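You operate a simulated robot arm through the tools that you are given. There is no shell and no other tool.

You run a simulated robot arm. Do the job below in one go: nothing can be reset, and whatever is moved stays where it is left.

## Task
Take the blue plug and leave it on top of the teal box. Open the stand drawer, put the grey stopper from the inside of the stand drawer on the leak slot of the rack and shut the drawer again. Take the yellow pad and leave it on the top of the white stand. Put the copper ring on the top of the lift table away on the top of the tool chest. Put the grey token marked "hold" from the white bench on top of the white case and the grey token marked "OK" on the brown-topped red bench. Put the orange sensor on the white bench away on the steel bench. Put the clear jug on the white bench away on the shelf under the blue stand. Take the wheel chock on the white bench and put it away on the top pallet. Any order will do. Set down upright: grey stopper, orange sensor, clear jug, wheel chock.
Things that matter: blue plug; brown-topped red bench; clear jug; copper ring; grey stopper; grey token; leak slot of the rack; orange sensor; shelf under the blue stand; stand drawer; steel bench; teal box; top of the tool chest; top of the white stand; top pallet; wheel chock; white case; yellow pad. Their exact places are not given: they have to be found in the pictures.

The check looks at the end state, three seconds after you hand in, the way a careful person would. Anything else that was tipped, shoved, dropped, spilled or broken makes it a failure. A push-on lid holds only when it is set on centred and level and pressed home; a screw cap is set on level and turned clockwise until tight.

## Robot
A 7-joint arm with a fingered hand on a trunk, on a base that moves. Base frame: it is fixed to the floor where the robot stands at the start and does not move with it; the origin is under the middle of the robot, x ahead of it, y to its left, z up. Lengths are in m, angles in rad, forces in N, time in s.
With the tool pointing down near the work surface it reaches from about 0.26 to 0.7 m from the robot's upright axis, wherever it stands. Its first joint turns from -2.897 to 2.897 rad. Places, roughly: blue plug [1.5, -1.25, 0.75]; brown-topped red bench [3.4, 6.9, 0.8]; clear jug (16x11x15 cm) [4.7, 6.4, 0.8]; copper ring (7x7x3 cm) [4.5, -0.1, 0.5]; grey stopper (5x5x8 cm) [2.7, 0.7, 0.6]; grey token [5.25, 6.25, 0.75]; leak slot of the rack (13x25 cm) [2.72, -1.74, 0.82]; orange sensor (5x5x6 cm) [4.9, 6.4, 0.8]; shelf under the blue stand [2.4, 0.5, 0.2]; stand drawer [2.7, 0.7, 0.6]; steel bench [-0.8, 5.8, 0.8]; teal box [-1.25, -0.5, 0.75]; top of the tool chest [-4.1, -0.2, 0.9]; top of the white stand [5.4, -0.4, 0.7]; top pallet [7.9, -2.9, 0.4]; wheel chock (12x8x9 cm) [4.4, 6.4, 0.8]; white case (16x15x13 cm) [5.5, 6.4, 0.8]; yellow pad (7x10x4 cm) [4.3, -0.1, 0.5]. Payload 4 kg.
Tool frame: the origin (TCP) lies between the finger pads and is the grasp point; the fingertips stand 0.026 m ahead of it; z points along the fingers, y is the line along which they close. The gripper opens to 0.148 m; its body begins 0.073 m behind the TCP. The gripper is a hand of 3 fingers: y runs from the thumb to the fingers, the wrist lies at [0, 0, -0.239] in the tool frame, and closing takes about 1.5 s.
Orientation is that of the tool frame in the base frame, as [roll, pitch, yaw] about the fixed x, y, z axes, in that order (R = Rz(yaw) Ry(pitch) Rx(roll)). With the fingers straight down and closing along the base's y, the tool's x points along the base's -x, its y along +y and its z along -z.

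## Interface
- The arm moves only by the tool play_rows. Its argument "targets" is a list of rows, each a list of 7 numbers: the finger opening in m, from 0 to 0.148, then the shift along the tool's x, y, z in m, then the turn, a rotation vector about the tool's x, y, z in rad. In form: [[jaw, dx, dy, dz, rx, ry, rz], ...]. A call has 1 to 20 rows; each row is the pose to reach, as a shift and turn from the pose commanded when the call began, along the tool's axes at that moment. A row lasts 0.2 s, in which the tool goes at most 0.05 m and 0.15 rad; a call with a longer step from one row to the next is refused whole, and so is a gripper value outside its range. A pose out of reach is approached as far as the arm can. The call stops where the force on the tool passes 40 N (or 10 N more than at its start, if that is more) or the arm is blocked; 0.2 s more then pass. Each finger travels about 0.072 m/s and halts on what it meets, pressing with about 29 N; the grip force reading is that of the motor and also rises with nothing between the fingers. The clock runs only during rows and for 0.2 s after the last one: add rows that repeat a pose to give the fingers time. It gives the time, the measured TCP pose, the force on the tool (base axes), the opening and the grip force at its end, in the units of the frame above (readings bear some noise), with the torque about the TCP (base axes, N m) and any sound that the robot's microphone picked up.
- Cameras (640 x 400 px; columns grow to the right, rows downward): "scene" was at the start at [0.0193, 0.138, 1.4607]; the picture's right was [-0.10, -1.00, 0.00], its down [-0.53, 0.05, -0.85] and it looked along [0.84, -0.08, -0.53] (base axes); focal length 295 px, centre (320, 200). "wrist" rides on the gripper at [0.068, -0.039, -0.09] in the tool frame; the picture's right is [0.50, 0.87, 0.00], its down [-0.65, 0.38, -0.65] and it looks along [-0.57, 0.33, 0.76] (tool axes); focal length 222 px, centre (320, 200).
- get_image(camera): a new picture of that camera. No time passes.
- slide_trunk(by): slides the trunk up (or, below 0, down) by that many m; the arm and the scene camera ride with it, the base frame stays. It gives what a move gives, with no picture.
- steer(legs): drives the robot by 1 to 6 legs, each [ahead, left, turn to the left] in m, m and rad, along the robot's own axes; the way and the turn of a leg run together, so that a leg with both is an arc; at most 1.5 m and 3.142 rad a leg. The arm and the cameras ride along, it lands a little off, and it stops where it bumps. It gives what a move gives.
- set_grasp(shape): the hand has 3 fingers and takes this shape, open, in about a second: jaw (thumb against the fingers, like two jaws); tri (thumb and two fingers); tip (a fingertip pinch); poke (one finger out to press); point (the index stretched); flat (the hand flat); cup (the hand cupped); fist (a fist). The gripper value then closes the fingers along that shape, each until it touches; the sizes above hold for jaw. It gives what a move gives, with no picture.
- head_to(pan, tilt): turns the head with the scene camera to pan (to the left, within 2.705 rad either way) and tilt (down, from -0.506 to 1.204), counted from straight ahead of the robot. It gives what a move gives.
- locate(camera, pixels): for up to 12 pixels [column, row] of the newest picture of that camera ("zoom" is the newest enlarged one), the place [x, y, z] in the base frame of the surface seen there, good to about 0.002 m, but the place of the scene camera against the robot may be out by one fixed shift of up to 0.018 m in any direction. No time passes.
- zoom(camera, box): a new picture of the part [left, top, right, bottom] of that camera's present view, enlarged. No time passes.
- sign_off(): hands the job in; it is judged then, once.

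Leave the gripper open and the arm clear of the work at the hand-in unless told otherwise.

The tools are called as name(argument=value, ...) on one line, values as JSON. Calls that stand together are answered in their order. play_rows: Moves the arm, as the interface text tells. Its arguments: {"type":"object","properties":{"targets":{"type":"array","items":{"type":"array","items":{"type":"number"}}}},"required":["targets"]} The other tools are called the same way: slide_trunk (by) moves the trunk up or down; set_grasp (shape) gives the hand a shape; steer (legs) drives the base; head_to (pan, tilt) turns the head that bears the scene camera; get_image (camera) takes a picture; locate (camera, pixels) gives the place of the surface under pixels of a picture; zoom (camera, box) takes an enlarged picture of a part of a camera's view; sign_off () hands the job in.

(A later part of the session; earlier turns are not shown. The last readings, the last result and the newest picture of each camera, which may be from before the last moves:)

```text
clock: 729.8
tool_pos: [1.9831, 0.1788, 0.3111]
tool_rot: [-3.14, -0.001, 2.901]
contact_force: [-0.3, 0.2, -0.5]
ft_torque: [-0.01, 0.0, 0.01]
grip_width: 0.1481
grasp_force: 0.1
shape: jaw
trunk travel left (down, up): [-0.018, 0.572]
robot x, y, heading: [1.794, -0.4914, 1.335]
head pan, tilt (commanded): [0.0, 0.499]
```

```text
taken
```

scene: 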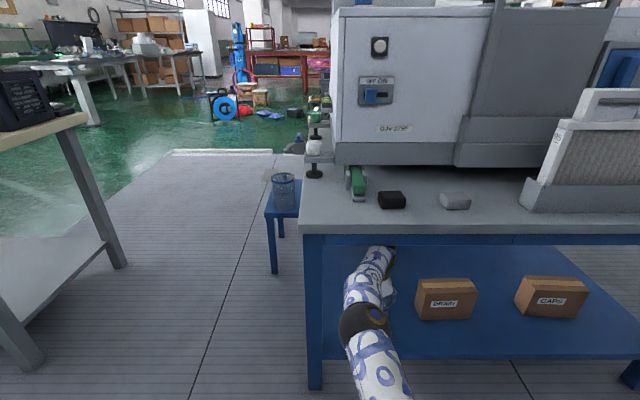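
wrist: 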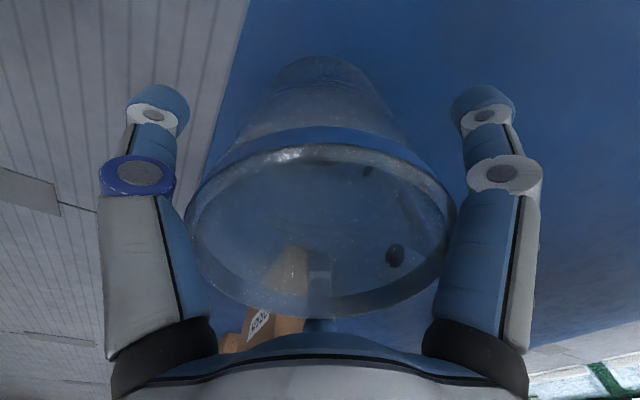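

The jug stands free. Backing out slowly: first 5 cm.

steer(legs=[[-0.05, 0.0, 0.0]])

get_image(camera="wrist")

```text
clock: 730.7
tool_pos: [1.9718, 0.1289, 0.3112]
tool_rot: [-3.139, -0.001, 2.9]
contact_force: [-0.8, 2.1, 0.6]
ft_torque: [-0.02, 0.01, 0.01]
grip_width: 0.1477
grasp_force: 0.1
shape: jaw
trunk travel left (down, up): [-0.018, 0.572]
robot x, y, heading: [1.7808, -0.5419, 1.334]
head pan, tilt (commanded): [0.0, 0.499]
```

```text
taken
```

wrist: 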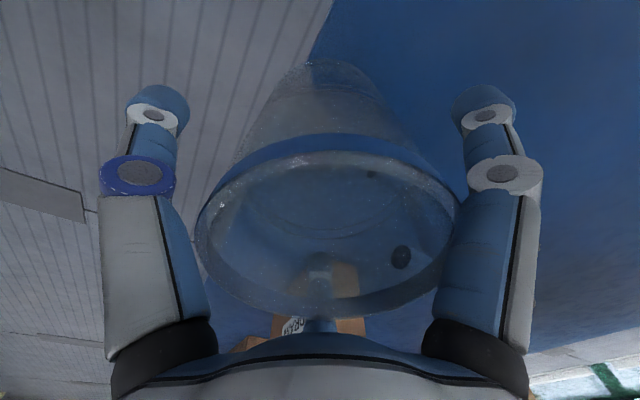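

The jug followed the hand: near the palm the fingers are too close together to pass the rim. I'll re-grip it, lift slightly, and put it back deeper; afterwards I'll raise the hand 3+ cm before backing out.

play_rows(targets=[[0.13, 0, 0, 0, 0, 0, 0], [0.115, 0, 0, 0, 0, 0, 0], [0.1, 0, 0, 0, 0, 0, 0], [0.09, 0, 0, 0, 0, 0, 0], [0.075, 0, 0, 0, 0, 0, 0], [0.06, 0, 0, 0, 0, 0, 0], [0.06, 0, 0, 0, 0, 0, 0]])

get_image(camera="wrist")

```text
clock: 732.3
tool_pos: [1.9719, 0.1298, 0.3104]
tool_rot: [-3.141, -0.002, 2.901]
contact_force: [-0.5, -0.3, -0.3]
ft_torque: [-0.04, 0.01, 0.02]
grip_width: 0.0933
grasp_force: 28.9
shape: jaw
trunk travel left (down, up): [-0.018, 0.572]
robot x, y, heading: [1.7808, -0.5441, 1.331]
head pan, tilt (commanded): [0.0, 0.499]
```

```text
taken
```

wrist: 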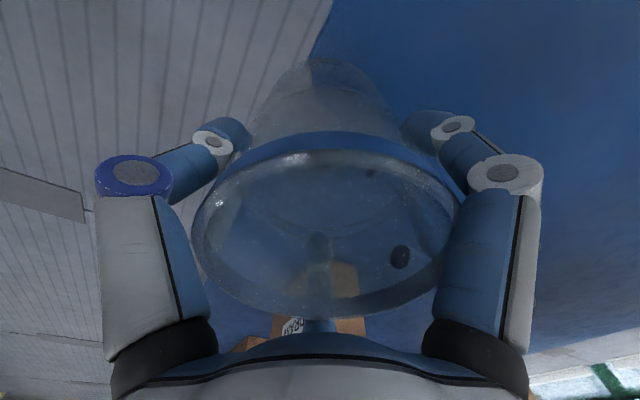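

Re-gripped. Lifting 1.2 cm and driving forward 0.075 m.

play_rows(targets=[[0.06, 0, 0, -0.006, 0, 0, 0], [0.06, 0, 0, -0.012, 0, 0, 0], [0.06, 0, 0, -0.012, 0, 0, 0]])

steer(legs=[[0.08, 0.0, 0.0]])

get_image(camera="wrist")

get_image(camera="scene")

```text
clock: 733.1
tool_pos: [1.9712, 0.1288, 0.3225]
tool_rot: [-3.141, -0.002, 2.902]
contact_force: [0.1, -0.1, -2.4]
ft_torque: [-0.08, -0.02, -0.02]
grip_width: 0.0932
grasp_force: 29.3
shape: jaw
trunk travel left (down, up): [-0.018, 0.572]
robot x, y, heading: [1.7775, -0.542, 1.329]
head pan, tilt (commanded): [0.0, 0.499]
```

```text
clock: 734.1
tool_pos: [1.9911, 0.2077, 0.3226]
tool_rot: [-3.14, -0.002, 2.903]
contact_force: [0.4, 0.6, -2.5]
ft_torque: [-0.05, -0.01, -0.01]
grip_width: 0.0932
grasp_force: 28.8
shape: jaw
trunk travel left (down, up): [-0.018, 0.572]
robot x, y, heading: [1.7989, -0.4667, 1.331]
head pan, tilt (commanded): [0.0, 0.499]
```

```text
taken
```

wrist: 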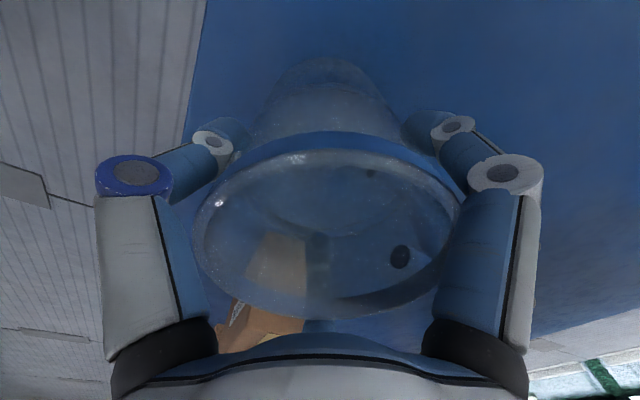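

```text
taken
```

scene: 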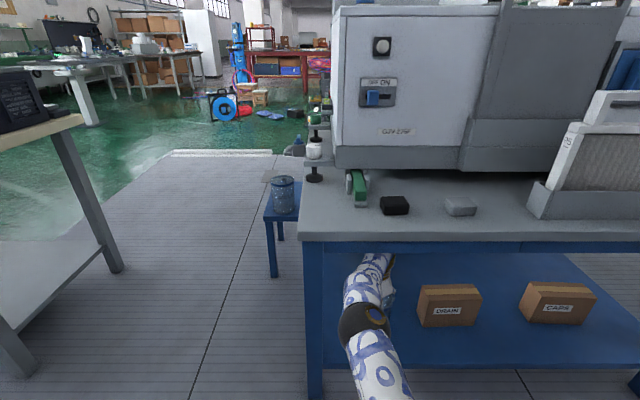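

Now at v=0.676, jug well inside. Lowering to contact.

play_rows(targets=[[0.06, 0, 0, 0.005, 0, 0, 0], [0.06, 0, 0, 0.01, 0, 0, 0], [0.06, 0, 0, 0.01, 0, 0, 0]])

```text
clock: 735.0
tool_pos: [1.9904, 0.2079, 0.313]
tool_rot: [-3.14, 0.0, 2.904]
contact_force: [-0.7, -0.4, -3.3]
ft_torque: [-0.02, -0.02, 0.0]
grip_width: 0.0933
grasp_force: 28.9
shape: jaw
trunk travel left (down, up): [-0.018, 0.572]
robot x, y, heading: [1.7947, -0.4658, 1.326]
head pan, tilt (commanded): [0.0, 0.499]
```

play_rows(targets=[[0.06, 0, 0, 0.0015, 0, 0, 0], [0.06, 0, 0, 0.0025, 0, 0, 0], [0.06, 0, 0, 0.0025, 0, 0, 0]])

```text
clock: 735.8
tool_pos: [1.9896, 0.207, 0.3103]
tool_rot: [-3.14, -0.002, 2.902]
contact_force: [0.0, 0.3, -2.7]
ft_torque: [-0.05, 0.05, 0.01]
grip_width: 0.0932
grasp_force: 28.9
shape: jaw
trunk travel left (down, up): [-0.018, 0.572]
robot x, y, heading: [1.7994, -0.4596, 1.329]
head pan, tilt (commanded): [0.0, 0.499]
```

play_rows(targets=[[0.06, 0, 0, 0.001, 0, 0, 0], [0.06, 0, 0, 0.0015, 0, 0, 0], [0.06, 0, 0, 0.0015, 0, 0, 0]])

```text
clock: 736.5
tool_pos: [1.991, 0.2093, 0.3109]
tool_rot: [3.141, -0.002, 2.903]
contact_force: [-0.6, -2.2, 6.5]
ft_torque: [-0.1, 0.05, -0.06]
grip_width: 0.093
grasp_force: 28.6
shape: jaw
trunk travel left (down, up): [-0.018, 0.572]
robot x, y, heading: [1.8019, -0.4629, 1.335]
head pan, tilt (commanded): [0.0, 0.499]
```

Contact. Opening, then raising the hand 3.2 cm (rim will then be at the wider finger section).

play_rows(targets=[[0.097, 0, 0, 0, 0, 0, 0], [0.105, 0, 0, 0, 0, 0, 0], [0.115, 0, 0, 0, 0, 0, 0], [0.125, 0, 0, 0, 0, 0, 0], [0.135, 0, 0, 0, 0, 0, 0], [0.148, 0, 0, 0, 0, 0, 0], [0.148, 0, 0, 0, 0, 0, 0], [0.148, 0, 0, -0.008, 0, 0, 0], [0.148, 0, 0, -0.016, 0, 0, 0], [0.148, 0, 0, -0.024, 0, 0, 0], [0.148, 0, 0, -0.03, 0, 0, 0], [0.148, 0, 0, -0.03, 0, 0, 0]])

get_image(camera="wrist")

zoom(camera="scene", box=[300, 200, 480, 360])

```text
clock: 739.1
tool_pos: [1.9905, 0.2071, 0.333]
tool_rot: [-3.132, -0.005, 2.898]
contact_force: [-0.1, -0.3, 0.3]
ft_torque: [-0.01, 0.02, 0.0]
grip_width: 0.1476
grasp_force: 0.1
shape: jaw
trunk travel left (down, up): [-0.018, 0.572]
robot x, y, heading: [1.7982, -0.4635, 1.336]
head pan, tilt (commanded): [0.0, 0.499]
```

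```text
taken
```

wrist: 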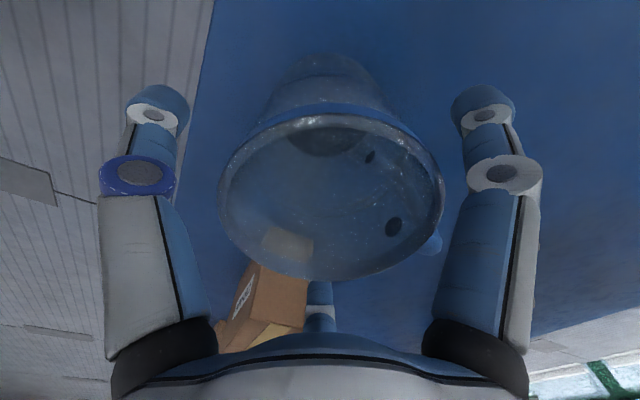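

```text
2.50 times, centred on (390, 280) of scene
```

zoom: 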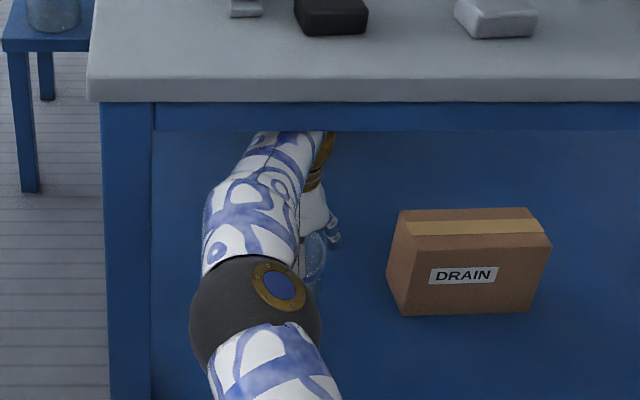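

The hand only rose to 0.333 (forearm probably grazing the apron). Checking the jug's exact position relative to the hand before backing.

locate(camera="wrist", pixels=[[223, 195], [440, 210], [300, 275], [380, 268], [260, 260], [250, 140], [405, 140], [420, 250], [330, 120], [435, 245]])

play_rows(targets=[[0.148, 0, 0, 0.003, 0, 0, 0], [0.148, 0, 0, 0.004, 0, 0, 0]])

```text
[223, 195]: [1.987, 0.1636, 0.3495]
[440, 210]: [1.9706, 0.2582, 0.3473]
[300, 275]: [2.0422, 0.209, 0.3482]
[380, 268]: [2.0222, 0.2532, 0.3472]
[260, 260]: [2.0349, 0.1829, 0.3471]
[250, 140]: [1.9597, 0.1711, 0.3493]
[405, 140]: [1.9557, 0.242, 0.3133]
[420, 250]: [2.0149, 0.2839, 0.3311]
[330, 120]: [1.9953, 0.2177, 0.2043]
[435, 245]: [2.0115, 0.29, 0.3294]
```

```text
clock: 739.8
tool_pos: [1.9911, 0.2073, 0.3315]
tool_rot: [-3.136, -0.002, 2.902]
contact_force: [0.7, 0.6, -0.6]
ft_torque: [0.04, 0.0, 0.01]
grip_width: 0.1478
grasp_force: 0.0
shape: jaw
trunk travel left (down, up): [-0.018, 0.572]
robot x, y, heading: [1.8014, -0.464, 1.332]
head pan, tilt (commanded): [0.0, 0.499]
```

The jug is laterally centred (within 1 mm). To get the far fingers past the rim I'll tilt the hand nose-up by 0.3 rad about the TCP (raises the far fingers and lowers the wrist away from the apron).

play_rows(targets=[[0.148, 0, 0, 0, -0.06, 0, 0], [0.148, 0, 0, 0, -0.12, 0, 0], [0.148, 0, 0, -0.002, -0.18, 0, 0], [0.148, 0, 0, -0.004, -0.24, 0, 0], [0.148, 0, 0, -0.006, -0.3, 0, 0], [0.148, 0, 0, -0.006, -0.3, 0, 0]])

get_image(camera="wrist")

get_image(camera="scene")

```text
clock: 741.1
tool_pos: [1.9894, 0.2076, 0.3405]
tool_rot: [2.842, -0.003, 2.904]
contact_force: [0.0, -0.3, -0.2]
ft_torque: [0.0, -0.01, 0.01]
grip_width: 0.1477
grasp_force: 0.1
shape: jaw
trunk travel left (down, up): [-0.018, 0.572]
robot x, y, heading: [1.7995, -0.467, 1.329]
head pan, tilt (commanded): [0.0, 0.499]
```

```text
taken
```

wrist: 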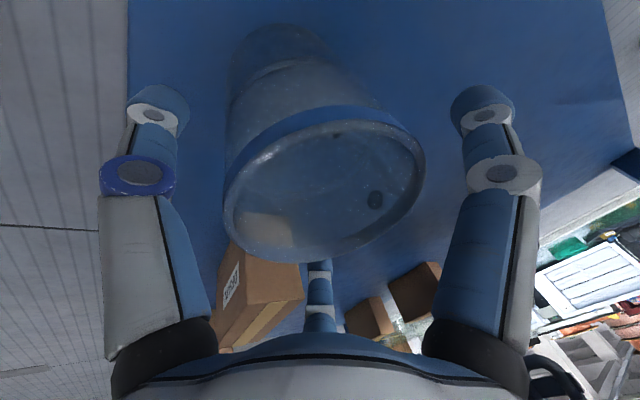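

```text
taken
```

scene: 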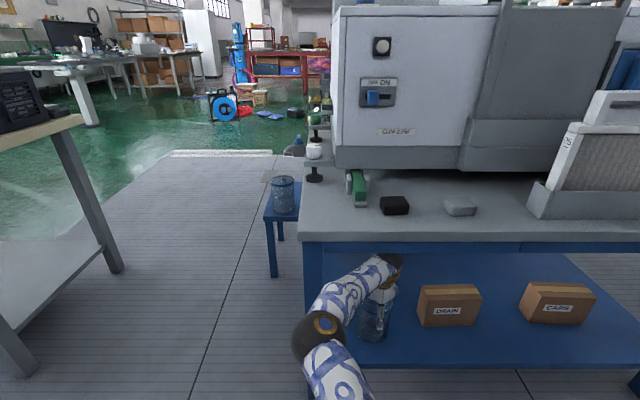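

The tilt worked; the far fingertips are now nearly above the rim. Raising 2 cm more (straight up) and tilting to 0.4 rad so they clear the rim completely.

play_rows(targets=[[0.148, 0, 0.002, -0.007, -0.03, 0, 0], [0.148, 0, 0.0043, -0.0137, -0.06, 0, 0], [0.148, 0, 0.0064, -0.0205, -0.1, 0, 0], [0.148, 0, 0.0064, -0.0205, -0.1, 0, 0]])

get_image(camera="wrist")

get_image(camera="scene")

zoom(camera="scene", box=[290, 230, 450, 370])

```text
clock: 742.1
tool_pos: [1.9892, 0.208, 0.363]
tool_rot: [2.741, -0.002, 2.902]
contact_force: [0.2, -0.3, 0.2]
ft_torque: [-0.03, 0.02, 0.02]
grip_width: 0.1477
grasp_force: 0.2
shape: jaw
trunk travel left (down, up): [-0.018, 0.572]
robot x, y, heading: [1.7962, -0.4612, 1.332]
head pan, tilt (commanded): [0.0, 0.499]
```

```text
taken
```

wrist: 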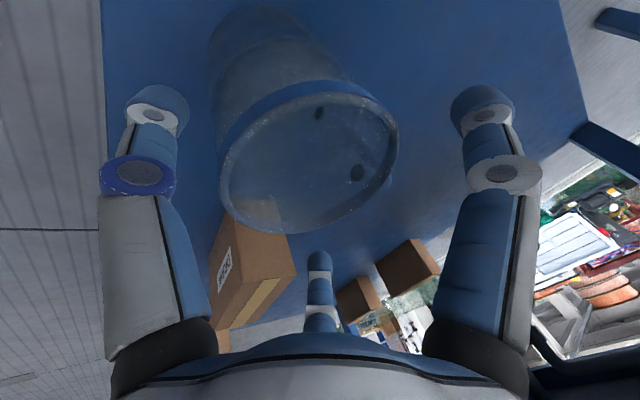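

```text
taken
```

scene: 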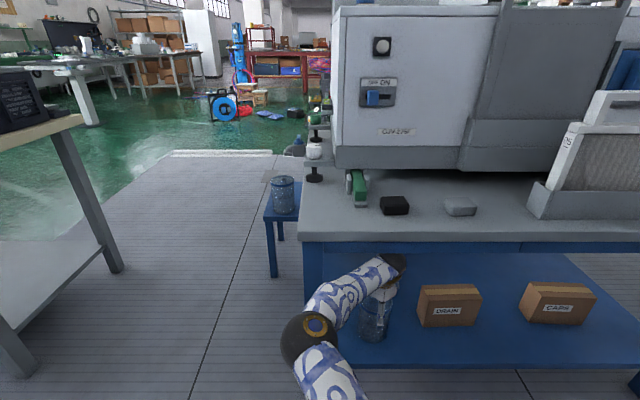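

```text
2.86 times, centred on (370, 300) of scene
```

zoom: 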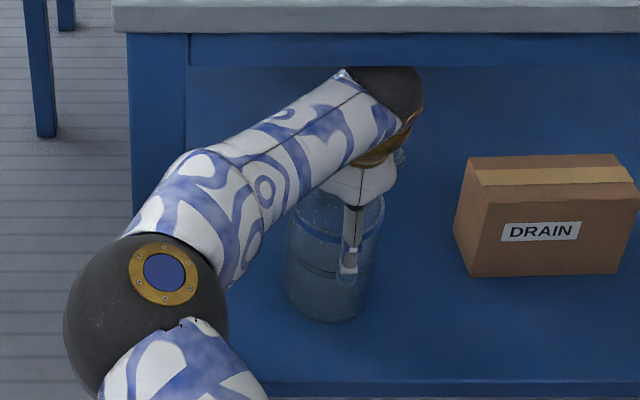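

Checking the far fingertips' heights against the rim (z≈0.351) before backing out.

locate(camera="wrist", pixels=[[483, 92], [475, 105], [490, 115], [320, 255], [320, 265], [398, 150], [222, 165], [330, 90], [300, 230]])

```text
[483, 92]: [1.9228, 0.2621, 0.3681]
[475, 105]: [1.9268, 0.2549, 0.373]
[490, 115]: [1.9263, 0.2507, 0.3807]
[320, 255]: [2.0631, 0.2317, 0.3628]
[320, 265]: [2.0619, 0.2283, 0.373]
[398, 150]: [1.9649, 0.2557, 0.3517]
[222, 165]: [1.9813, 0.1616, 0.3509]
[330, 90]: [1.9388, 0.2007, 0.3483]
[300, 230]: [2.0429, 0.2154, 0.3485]
```

Fingertips are above the rim level and 13+ mm wide of it. Backing out 0.1 m.

steer(legs=[[-0.1, 0.0, 0.0]])

get_image(camera="wrist")

get_image(camera="scene")

zoom(camera="scene", box=[290, 200, 450, 340])

```text
clock: 743.3
tool_pos: [1.9645, 0.1099, 0.3625]
tool_rot: [2.741, -0.003, 2.902]
contact_force: [-1.2, -0.7, 0.2]
ft_torque: [-0.01, -0.03, 0.0]
grip_width: 0.1481
grasp_force: 0.1
shape: jaw
trunk travel left (down, up): [-0.018, 0.572]
robot x, y, heading: [1.7762, -0.5593, 1.331]
head pan, tilt (commanded): [0.0, 0.499]
```

```text
taken
```

wrist: 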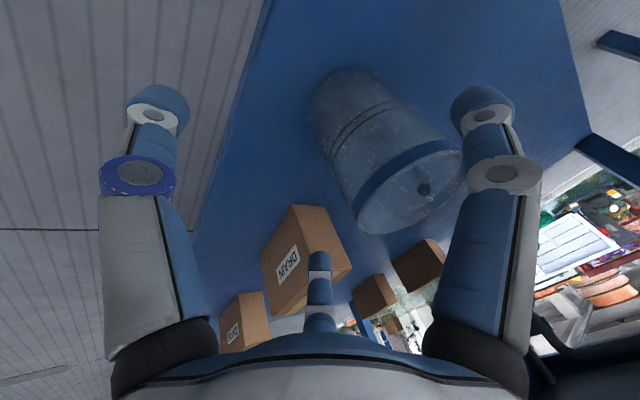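

```text
taken
```

scene: 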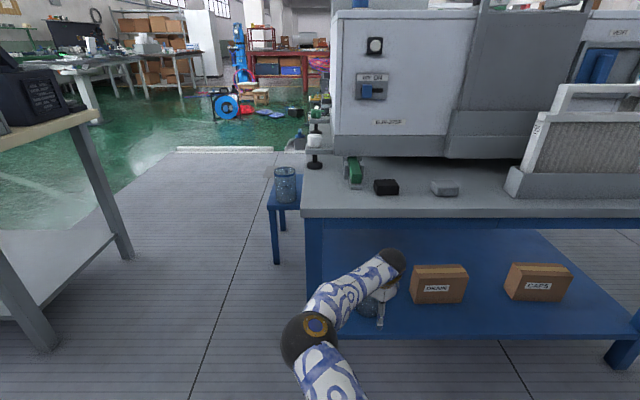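

```text
2.86 times, centred on (370, 270) of scene
```

zoom: 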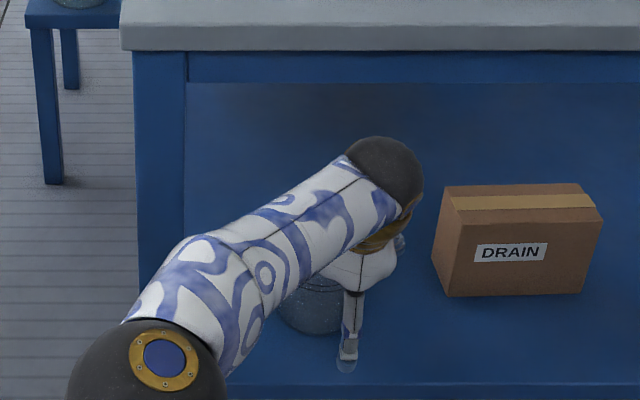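

The jug stays in place, upright. Backing out fully (0.25 m).

steer(legs=[[-0.14, 0.0, 0.0]])

get_image(camera="scene")

zoom(camera="scene", box=[290, 180, 490, 340])

get_image(camera="wrist")

```text
clock: 744.6
tool_pos: [1.9313, -0.0264, 0.3633]
tool_rot: [2.741, -0.001, 2.905]
contact_force: [-0.2, -0.5, 0.5]
ft_torque: [0.02, 0.01, -0.03]
grip_width: 0.1476
grasp_force: 0.1
shape: jaw
trunk travel left (down, up): [-0.018, 0.572]
robot x, y, heading: [1.7434, -0.6966, 1.335]
head pan, tilt (commanded): [0.0, 0.499]
```

```text
taken
```

scene: 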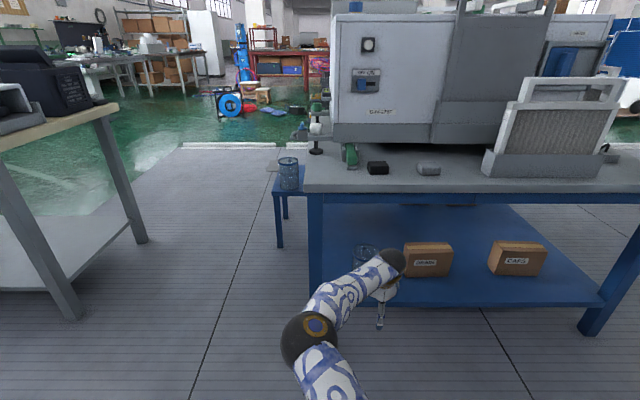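

```text
2.50 times, centred on (390, 260) of scene
```

zoom: 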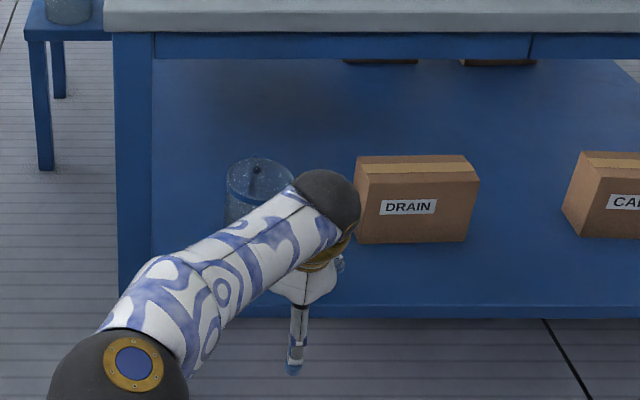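

```text
taken
```

wrist: 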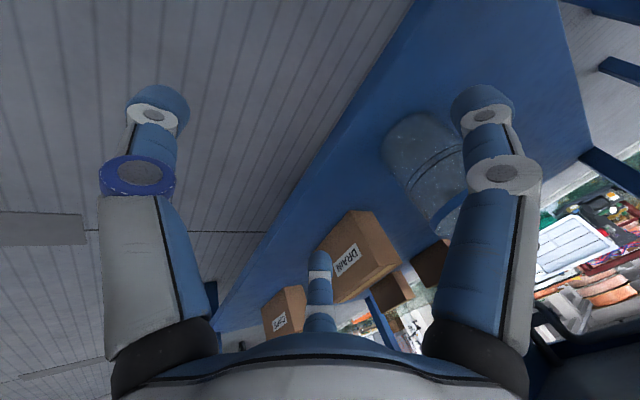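

The jug stands on the shelf (visible behind the hand). Now levelling the hand, retracting, raising the trunk, and turning the hand back to default.

play_rows(targets=[[0.148, 0, -0.02, 0, 0.1, 0, 0], [0.148, 0, -0.04, 0, 0.2, 0, 0], [0.148, 0, -0.06, 0, 0.3, 0, 0], [0.148, 0, -0.08, 0, 0.4, 0, 0]])

play_rows(targets=[[0.148, 0, -0.04, -0.01, 0, 0, 0], [0.148, 0, -0.08, -0.03, 0, 0, 0], [0.148, 0, -0.12, -0.06, 0, 0, 0], [0.148, 0, -0.16, -0.09, 0, 0, 0], [0.148, 0, -0.19, -0.12, 0, 0, 0]])

slide_trunk(by=0.4)

play_rows(targets=[[0.12, 0, 0, 0, 0, 0, -0.14], [0.12, 0, 0, 0, 0, 0, -0.28], [0.12, 0, 0, 0, 0, 0, -0.42], [0.12, 0, 0, 0, 0, 0, -0.56], [0.12, 0, 0, 0, 0, 0, -0.7], [0.12, 0, 0, 0, 0, 0, -0.84], [0.12, 0, 0, 0, 0, 0, -0.98], [0.12, 0, 0, 0, 0, 0, -1.12], [0.12, 0, 0, 0, 0, 0, -1.26], [0.12, 0, 0, 0, 0, 0, -1.4], [0.12, 0, 0, 0, 0, 0, -1.54]])

get_image(camera="scene")

```text
clock: 745.6
tool_pos: [1.9143, -0.0979, 0.3315]
tool_rot: [-3.137, -0.003, 2.905]
contact_force: [0.0, -0.6, -0.7]
ft_torque: [-0.03, 0.0, 0.0]
grip_width: 0.1479
grasp_force: 0.1
shape: jaw
trunk travel left (down, up): [-0.018, 0.572]
robot x, y, heading: [1.7433, -0.6985, 1.329]
head pan, tilt (commanded): [0.0, 0.499]
```

```text
clock: 746.8
tool_pos: [1.8696, -0.2812, 0.4526]
tool_rot: [-3.139, -0.004, 2.904]
contact_force: [-0.5, 0.5, -0.3]
ft_torque: [0.0, -0.01, -0.02]
grip_width: 0.148
grasp_force: 0.1
shape: jaw
trunk travel left (down, up): [-0.018, 0.572]
robot x, y, heading: [1.7443, -0.7001, 1.335]
head pan, tilt (commanded): [0.0, 0.499]
```

```text
clock: 750.7
tool_pos: [1.8711, -0.2816, 0.8522]
tool_rot: [-3.14, -0.003, 2.905]
contact_force: [-0.6, 0.6, -0.7]
ft_torque: [0.03, 0.0, -0.03]
grip_width: 0.148
grasp_force: 0.1
shape: jaw
trunk travel left (down, up): [-0.418, 0.172]
robot x, y, heading: [1.7415, -0.702, 1.336]
head pan, tilt (commanded): [0.0, 0.499]
```

```text
clock: 753.1
tool_pos: [1.8703, -0.2798, 0.8535]
tool_rot: [3.14, -0.001, -1.835]
contact_force: [0.2, 0.1, 0.3]
ft_torque: [0.0, -0.02, 0.0]
grip_width: 0.1203
grasp_force: 0.3
shape: jaw
trunk travel left (down, up): [-0.418, 0.172]
robot x, y, heading: [1.7387, -0.6997, 1.335]
head pan, tilt (commanded): [0.0, 0.499]
```

```text
taken
```

scene: 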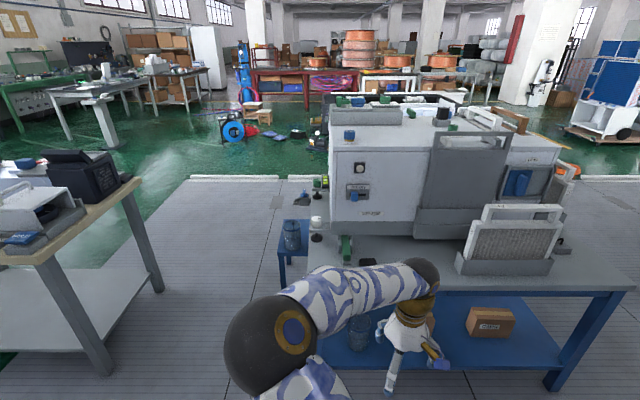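

The jug stands upright on the shelf at (360,330). Last job: the wheel chock. Raising the trunk and driving back around the desk and kerb.

slide_trunk(by=0.17)

steer(legs=[[0.1, 1.38, 0], [0.1, 1.38, 0], [1.15, 0, 0], [1.15, 0, 0], [1.12, 0, 0]])

```text
clock: 755.0
tool_pos: [1.871, -0.281, 1.0229]
tool_rot: [3.139, 0.0, -1.837]
contact_force: [0.8, 0.3, 0.9]
ft_torque: [0.02, 0.02, 0.01]
grip_width: 0.12
grasp_force: 0.2
shape: jaw
trunk travel left (down, up): [-0.588, 0.002]
robot x, y, heading: [1.7389, -0.7013, 1.33]
head pan, tilt (commanded): [0.0, 0.499]
```

```text
clock: 784.8
tool_pos: [0.0338, 3.9125, 1.0233]
tool_rot: [3.139, -0.004, -1.844]
contact_force: [-0.2, -0.2, -1.3]
ft_torque: [0.03, 0.0, 0.02]
grip_width: 0.1202
grasp_force: 0.0
shape: jaw
trunk travel left (down, up): [-0.588, 0.002]
robot x, y, heading: [-0.0962, 3.4924, 1.329]
head pan, tilt (commanded): [0.0, 0.499]
```

At u=-0.92, v=3.37. Now east 4.5 m, diagonally round the cabinets, and north.

steer(legs=[[0, -1.5, 0], [0, -1.5, 0], [0, -1.5, 0], [0.95, -0.92, 0], [1.1, 0, 0]])

```text
clock: 818.0
tool_pos: [5.8719, 4.6591, 1.0233]
tool_rot: [3.141, -0.002, -1.855]
contact_force: [-0.1, 0.6, -0.9]
ft_torque: [0.04, 0.01, 0.01]
grip_width: 0.1204
grasp_force: 0.2
shape: jaw
trunk travel left (down, up): [-0.588, 0.002]
robot x, y, heading: [5.733, 4.2464, 1.307]
head pan, tilt (commanded): [0.0, 0.499]
```

On track. Correcting heading and moving into the corridor to the chock.

steer(legs=[[0, 0, 0.024], [1.05, 0, 0], [0, 1.5, 0], [0, 0.28, 0]])

head_to(pan=0.0, tilt=0.7)

get_image(camera="scene")

get_image(camera="wrist")

```text
clock: 832.5
tool_pos: [4.3576, 6.122, 1.0227]
tool_rot: [3.139, -0.001, -1.826]
contact_force: [0.5, 0.1, 0.1]
ft_torque: [0.01, -0.01, 0.0]
grip_width: 0.1202
grasp_force: 0.0
shape: jaw
trunk travel left (down, up): [-0.588, 0.002]
robot x, y, heading: [4.2324, 5.7035, 1.346]
head pan, tilt (commanded): [0.0, 0.499]
```

```text
clock: 833.3
tool_pos: [4.3573, 6.1212, 1.0243]
tool_rot: [3.138, -0.002, -1.827]
contact_force: [-0.4, 0.3, -0.5]
ft_torque: [0.04, 0.02, 0.0]
grip_width: 0.1205
grasp_force: 0.0
shape: jaw
trunk travel left (down, up): [-0.588, 0.002]
robot x, y, heading: [4.2317, 5.7007, 1.344]
head pan, tilt (commanded): [0.0, 0.7]
```

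```text
taken
```

scene: 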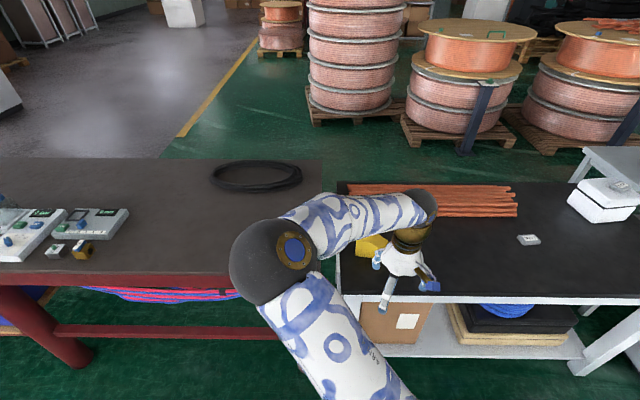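

```text
taken
```

wrist: 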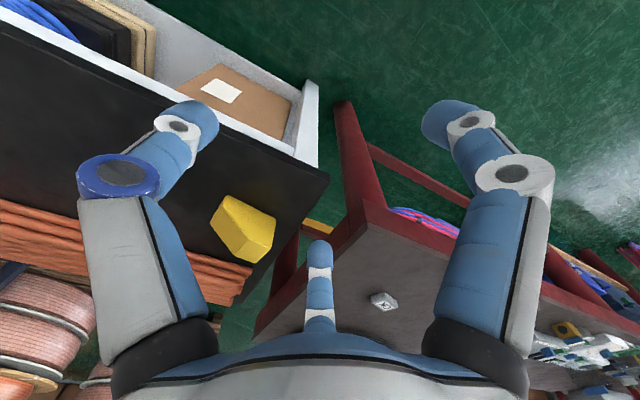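

The chock is at (242,228) in the wrist view. Moving 0.2 m closer.

steer(legs=[[0.2, -0.05, -0.012]])

get_image(camera="wrist")

zoom(camera="wrist", box=[200, 80, 400, 240])

```text
clock: 834.9
tool_pos: [4.4582, 6.3019, 1.0233]
tool_rot: [3.14, 0.0, -1.837]
contact_force: [-0.4, 0.8, -0.3]
ft_torque: [-0.02, 0.0, -0.04]
grip_width: 0.1205
grasp_force: 0.1
shape: jaw
trunk travel left (down, up): [-0.588, 0.002]
robot x, y, heading: [4.3265, 5.8852, 1.338]
head pan, tilt (commanded): [0.0, 0.7]
```

```text
taken
```

wrist: 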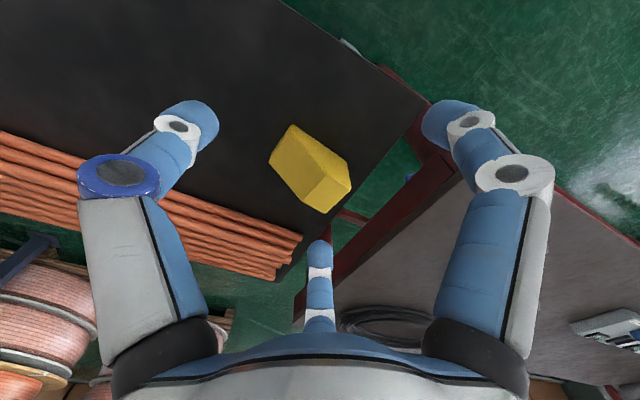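

```text
2.50 times, centred on (300, 160) of wrist
```

zoom: 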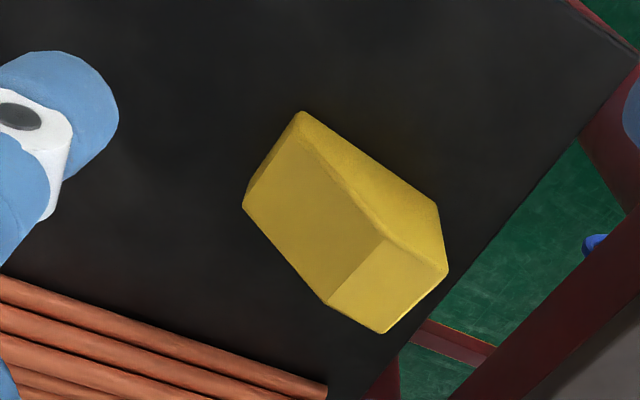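

Locating the chock's corners.

locate(camera="zoom", pixels=[[303, 115], [246, 205], [385, 240], [328, 298], [445, 270], [382, 330], [310, 215], [435, 205], [385, 285], [345, 180], [500, 200], [250, 260]])

```text
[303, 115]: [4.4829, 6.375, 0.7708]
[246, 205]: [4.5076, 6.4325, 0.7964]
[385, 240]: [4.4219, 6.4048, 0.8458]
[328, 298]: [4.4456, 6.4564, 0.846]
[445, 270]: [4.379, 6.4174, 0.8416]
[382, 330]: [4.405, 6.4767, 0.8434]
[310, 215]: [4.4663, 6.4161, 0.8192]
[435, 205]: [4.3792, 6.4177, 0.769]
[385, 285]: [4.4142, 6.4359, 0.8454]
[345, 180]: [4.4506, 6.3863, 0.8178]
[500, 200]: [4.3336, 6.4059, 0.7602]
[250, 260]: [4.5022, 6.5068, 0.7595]
```

Chock: tall end at left (top z 0.846), sloping down to the right; long axis at −0.41 rad. I'll grip around its tall block, with one finger on the tall end face and two on the sides. Turning the hand −0.90 rad and moving above (4.427,6.432).

locate(camera="wrist", pixels=[[430, 110], [440, 150], [380, 200], [410, 130], [450, 190], [340, 250]])

play_rows(targets=[[0.13, -0.016, 0.009, 0, 0, 0, -0.13], [0.14, -0.033, 0.018, 0, 0, 0, -0.26], [0.148, -0.05, 0.027, 0, 0, 0, -0.39], [0.148, -0.067, 0.036, 0, 0, 0, -0.52], [0.148, -0.084, 0.045, 0, 0, 0, -0.65], [0.148, -0.1, 0.055, 0, 0, 0, -0.78], [0.148, -0.117, 0.0639, 0, 0, 0, -0.903], [0.148, -0.117, 0.0639, 0.04, 0, 0, -0.903], [0.148, -0.117, 0.0639, 0.08, 0, 0, -0.903], [0.148, -0.117, 0.0639, 0.1, 0, 0, -0.903], [0.148, -0.117, 0.0639, 0.1, 0, 0, -0.903]])

get_image(camera="wrist")

get_image(camera="scene")

```text
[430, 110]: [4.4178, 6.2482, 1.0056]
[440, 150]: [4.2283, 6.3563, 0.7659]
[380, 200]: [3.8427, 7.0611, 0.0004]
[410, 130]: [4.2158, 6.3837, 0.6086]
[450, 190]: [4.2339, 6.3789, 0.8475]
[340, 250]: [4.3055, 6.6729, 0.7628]
```

```text
clock: 837.3
tool_pos: [4.4274, 6.4339, 0.9225]
tool_rot: [3.14, 0.002, -0.935]
contact_force: [-0.2, 0.0, -1.2]
ft_torque: [-0.01, 0.01, 0.01]
grip_width: 0.1477
grasp_force: 0.0
shape: jaw
trunk travel left (down, up): [-0.588, 0.002]
robot x, y, heading: [4.3216, 5.8847, 1.328]
head pan, tilt (commanded): [0.0, 0.7]
```

```text
taken
```

wrist: 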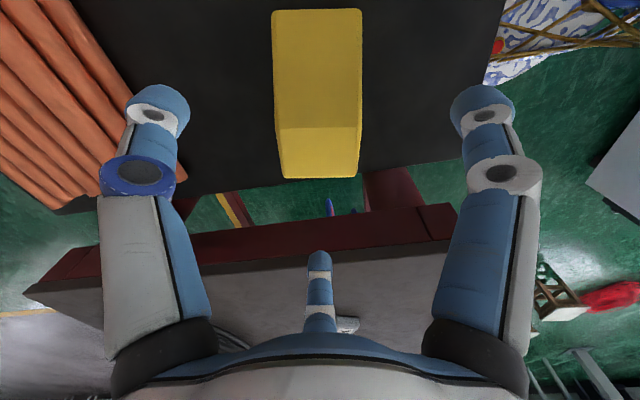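

```text
taken
```

scene: 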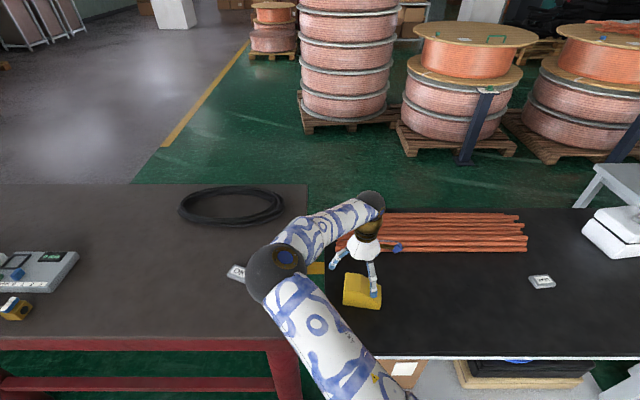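

Well aligned. Fine-measuring the tall end and sides from here.

locate(camera="wrist", pixels=[[318, 174], [320, 130], [276, 150], [359, 150], [280, 176], [358, 174], [275, 60], [360, 60], [318, 15]])

```text
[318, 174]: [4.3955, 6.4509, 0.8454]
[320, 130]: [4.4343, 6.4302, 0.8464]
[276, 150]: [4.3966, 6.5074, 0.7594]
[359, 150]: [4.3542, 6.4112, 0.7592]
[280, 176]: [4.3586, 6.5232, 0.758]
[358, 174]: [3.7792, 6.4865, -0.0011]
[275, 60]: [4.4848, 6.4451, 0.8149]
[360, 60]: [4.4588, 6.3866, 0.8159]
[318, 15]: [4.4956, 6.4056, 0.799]
```

Tall end is 3.7 cm from the TCP, sides ±3.2 cm: as planned. Descending to z≈0.812 and closing.

play_rows(targets=[[0.148, 0, 0, 0.04, 0, 0, 0], [0.148, 0, 0, 0.08, 0, 0, 0], [0.148, 0, 0, 0.105, 0, 0, 0], [0.148, 0, 0, 0.11, 0, 0, 0], [0.13, 0, 0, 0.11, 0, 0, 0], [0.11, 0, 0, 0.11, 0, 0, 0], [0.095, 0, 0, 0.11, 0, 0, 0], [0.08, 0, 0, 0.11, 0, 0, 0], [0.065, 0, 0, 0.11, 0, 0, 0], [0.05, 0, 0, 0.11, 0, 0, 0], [0.04, 0, 0, 0.11, 0, 0, 0], [0.04, 0, 0, 0.11, 0, 0, 0]])

get_image(camera="wrist")

zoom(camera="scene", box=[300, 180, 430, 330])

```text
clock: 839.9
tool_pos: [4.4264, 6.4329, 0.8145]
tool_rot: [3.14, 0.002, -0.936]
contact_force: [0.5, 1.0, 0.3]
ft_torque: [0.05, -0.02, -0.01]
grip_width: 0.0761
grasp_force: 28.9
shape: jaw
trunk travel left (down, up): [-0.588, 0.002]
robot x, y, heading: [4.3285, 5.8858, 1.332]
head pan, tilt (commanded): [0.0, 0.7]
```

```text
taken
```

wrist: 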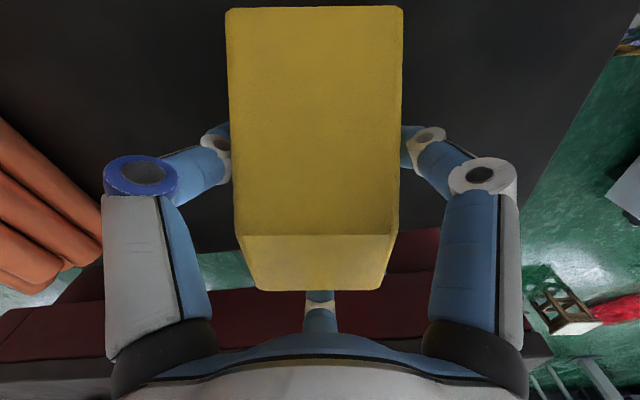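

```text
2.67 times, centred on (365, 255) of scene
```

zoom: 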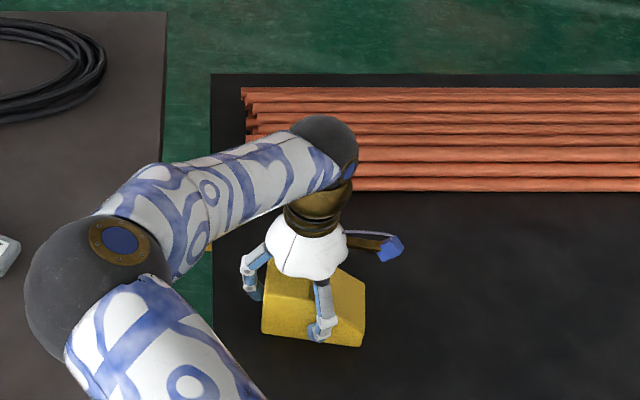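

Gripped (0.076 m, 29 N). Lifting 4 cm and checking tilt/slip.

play_rows(targets=[[0.04, 0, 0, -0.008, 0, 0, 0], [0.04, 0, 0, -0.02, 0, 0, 0], [0.04, 0, 0, -0.04, 0, 0, 0], [0.04, 0, 0, -0.04, 0, 0, 0]])

get_image(camera="wrist")

get_image(camera="scene")

zoom(camera="scene", box=[300, 180, 430, 330])

```text
clock: 840.9
tool_pos: [4.4271, 6.4325, 0.8541]
tool_rot: [3.14, -0.002, -0.936]
contact_force: [-0.2, -0.4, -2.9]
ft_torque: [-0.03, 0.04, -0.03]
grip_width: 0.0764
grasp_force: 29.3
shape: jaw
trunk travel left (down, up): [-0.588, 0.002]
robot x, y, heading: [4.3282, 5.8828, 1.332]
head pan, tilt (commanded): [0.0, 0.7]
```

```text
taken
```

wrist: 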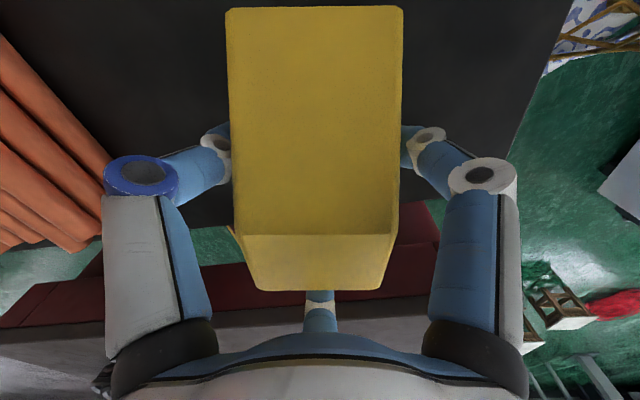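

```text
taken
```

scene: 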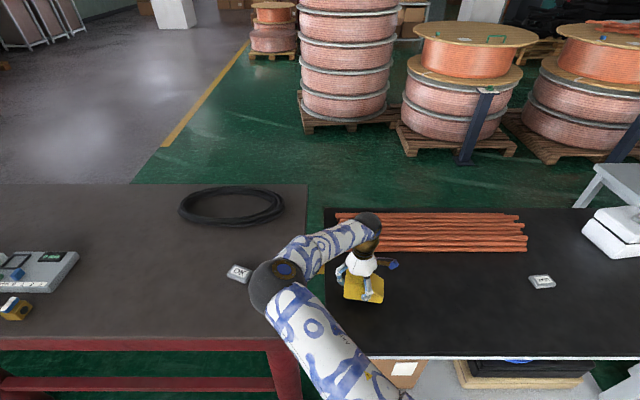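

```text
2.67 times, centred on (365, 255) of scene
```

zoom: 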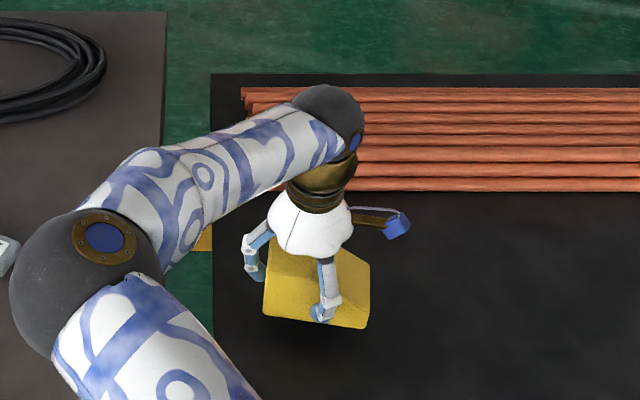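

The chock is held steadily. Raising, retracting, and leaving the corridor; then I'll look east for the way to the pallets.

play_rows(targets=[[0.04, 0, 0, -0.04, 0, 0, 0], [0.04, 0, 0, -0.08, 0, 0, 0], [0.04, 0, 0, -0.12, 0, 0, 0], [0.04, 0.03, 0.01, -0.15, 0, 0, 0], [0.04, 0.06, 0.03, -0.17, 0, 0, 0], [0.04, 0.09, 0.05, -0.18, 0, 0, 0], [0.04, 0.11, 0.08, -0.19, 0, 0, 0]])

steer(legs=[[-0.2, 0, 0], [0, -1.5, 0], [0, -0.22, 0], [-1.1, 0, 0], [-1.1, 0, 0]])

head_to(pan=-1.7, tilt=0.25)

get_image(camera="scene")

```text
clock: 842.5
tool_pos: [4.4304, 6.2967, 1.0421]
tool_rot: [3.14, 0.002, -0.937]
contact_force: [-0.7, 0.9, -2.6]
ft_torque: [0.06, 0.02, -0.01]
grip_width: 0.0757
grasp_force: 28.7
shape: jaw
trunk travel left (down, up): [-0.588, 0.002]
robot x, y, heading: [4.3278, 5.8851, 1.335]
head pan, tilt (commanded): [0.0, 0.7]
```

```text
clock: 862.8
tool_pos: [5.4692, 3.5614, 1.0422]
tool_rot: [3.139, 0.002, -0.985]
contact_force: [-0.4, -0.2, -3.7]
ft_torque: [0.03, 0.04, 0.01]
grip_width: 0.0757
grasp_force: 29.0
shape: jaw
trunk travel left (down, up): [-0.588, 0.002]
robot x, y, heading: [5.3441, 3.1572, 1.285]
head pan, tilt (commanded): [0.0, 0.7]
```

```text
clock: 864.5
tool_pos: [5.468, 3.5608, 1.0415]
tool_rot: [3.14, 0.002, -0.985]
contact_force: [-0.2, 0.6, -1.8]
ft_torque: [0.02, 0.08, 0.0]
grip_width: 0.0759
grasp_force: 29.6
shape: jaw
trunk travel left (down, up): [-0.588, 0.002]
robot x, y, heading: [5.3431, 3.1499, 1.283]
head pan, tilt (commanded): [-1.7, 0.25]
```

```text
taken
```

scene: 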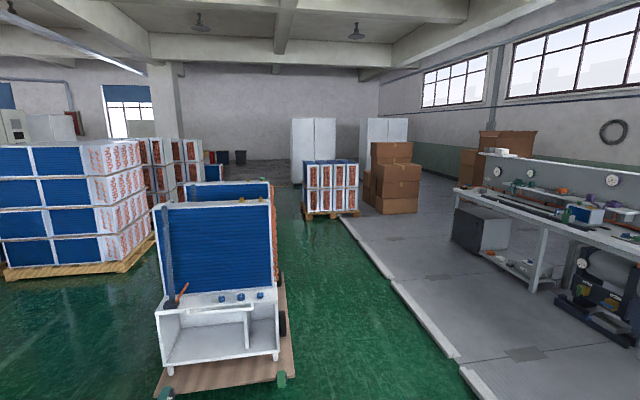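

I see the kerb ending far ahead at about (346,222), with a pallet of boxes at (330,205) and cartons at (395,190). Locating these.

locate(camera="scene", pixels=[[347, 224], [357, 212], [306, 218], [380, 213], [400, 213], [415, 212], [350, 235], [420, 320], [460, 260], [390, 270], [280, 380], [240, 240]])

zoom(camera="scene", box=[270, 110, 450, 260])

```text
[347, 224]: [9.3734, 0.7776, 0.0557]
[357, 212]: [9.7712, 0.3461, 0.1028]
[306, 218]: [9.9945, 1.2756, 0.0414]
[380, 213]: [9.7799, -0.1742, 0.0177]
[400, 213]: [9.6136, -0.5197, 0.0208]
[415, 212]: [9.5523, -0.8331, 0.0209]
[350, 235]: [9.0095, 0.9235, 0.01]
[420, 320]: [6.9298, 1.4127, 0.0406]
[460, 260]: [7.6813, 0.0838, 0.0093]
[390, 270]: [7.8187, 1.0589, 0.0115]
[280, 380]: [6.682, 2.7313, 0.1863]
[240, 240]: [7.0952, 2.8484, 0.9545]
```

```text
2.67 times, centred on (360, 185) of scene
```

zoom: 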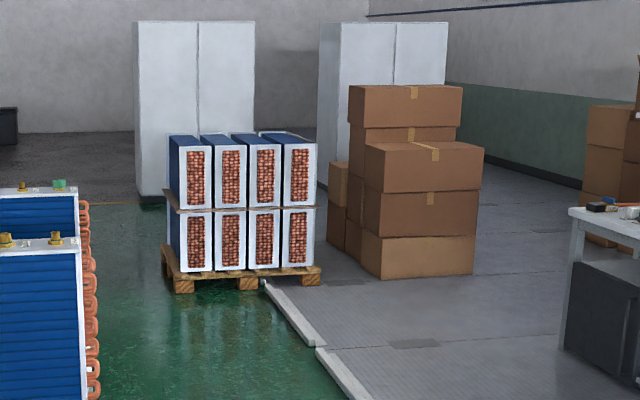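

The kerb's east end is closed off by a pallet and cartons (gap ~0.5 m), so I'll take the known western way round to the aisle.

steer(legs=[[0, 0, 0.046], [-0.94, 0.85, 0], [0, 1.5, 0], [0, 1.5, 0], [0, 1.48, 0]])

```text
clock: 892.2
tool_pos: [0.0986, 3.9857, 1.0435]
tool_rot: [3.139, 0.002, -0.981]
contact_force: [0.4, 0.3, -2.6]
ft_torque: [-0.01, 0.01, -0.02]
grip_width: 0.0757
grasp_force: 28.7
shape: jaw
trunk travel left (down, up): [-0.588, 0.002]
robot x, y, heading: [-0.0236, 3.5786, 1.287]
head pan, tilt (commanded): [-1.7, 0.25]
```

At u=-0.88, v=3.47. Correcting heading and moving back south to the aisle, then east.

steer(legs=[[0, 0, 0.044], [-1.17, 0, 0], [-1.17, 0, 0], [-1.17, 0, 0]])

```text
clock: 909.5
tool_pos: [-0.7609, 0.6149, 1.0426]
tool_rot: [3.141, 0.002, -0.952]
contact_force: [0.1, -0.1, -3.1]
ft_torque: [0.02, 0.02, -0.01]
grip_width: 0.0755
grasp_force: 29.1
shape: jaw
trunk travel left (down, up): [-0.588, 0.002]
robot x, y, heading: [-0.8687, 0.2075, 1.318]
head pan, tilt (commanded): [-1.7, 0.25]
```

In the aisle. Turning to face east and driving 5.4 m along it.

steer(legs=[[0, 0, -1.558], [1.35, -0.04, 0], [1.35, 0, 0], [1.35, 0, 0], [1.35, 0, 0]])

head_to(pan=-0.2, tilt=0.35)

get_image(camera="scene")

```text
clock: 939.0
tool_pos: [4.8075, -0.9833, 1.0418]
tool_rot: [3.14, 0.001, -2.456]
contact_force: [-0.4, 0.6, -4.1]
ft_torque: [0.0, 0.0, -0.03]
grip_width: 0.0752
grasp_force: 28.3
shape: jaw
trunk travel left (down, up): [-0.588, 0.002]
robot x, y, heading: [4.3913, -0.9027, -0.186]
head pan, tilt (commanded): [-1.7, 0.25]
```

```text
clock: 940.6
tool_pos: [4.8076, -0.9836, 1.0424]
tool_rot: [3.14, 0.0, -2.457]
contact_force: [-0.2, -0.6, -3.0]
ft_torque: [0.06, 0.04, -0.01]
grip_width: 0.0753
grasp_force: 29.1
shape: jaw
trunk travel left (down, up): [-0.588, 0.002]
robot x, y, heading: [4.3917, -0.9051, -0.186]
head pan, tilt (commanded): [-0.201, 0.351]
```

```text
taken
```

scene: 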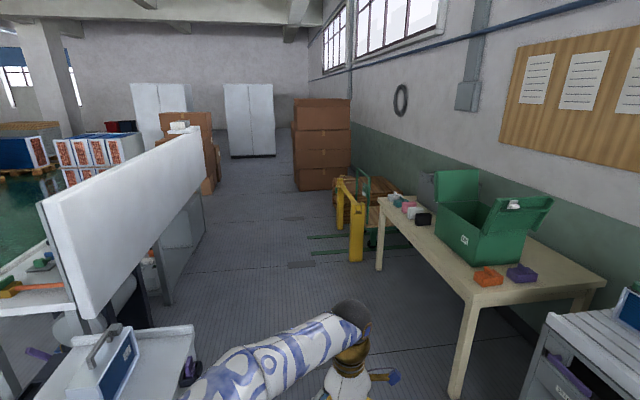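

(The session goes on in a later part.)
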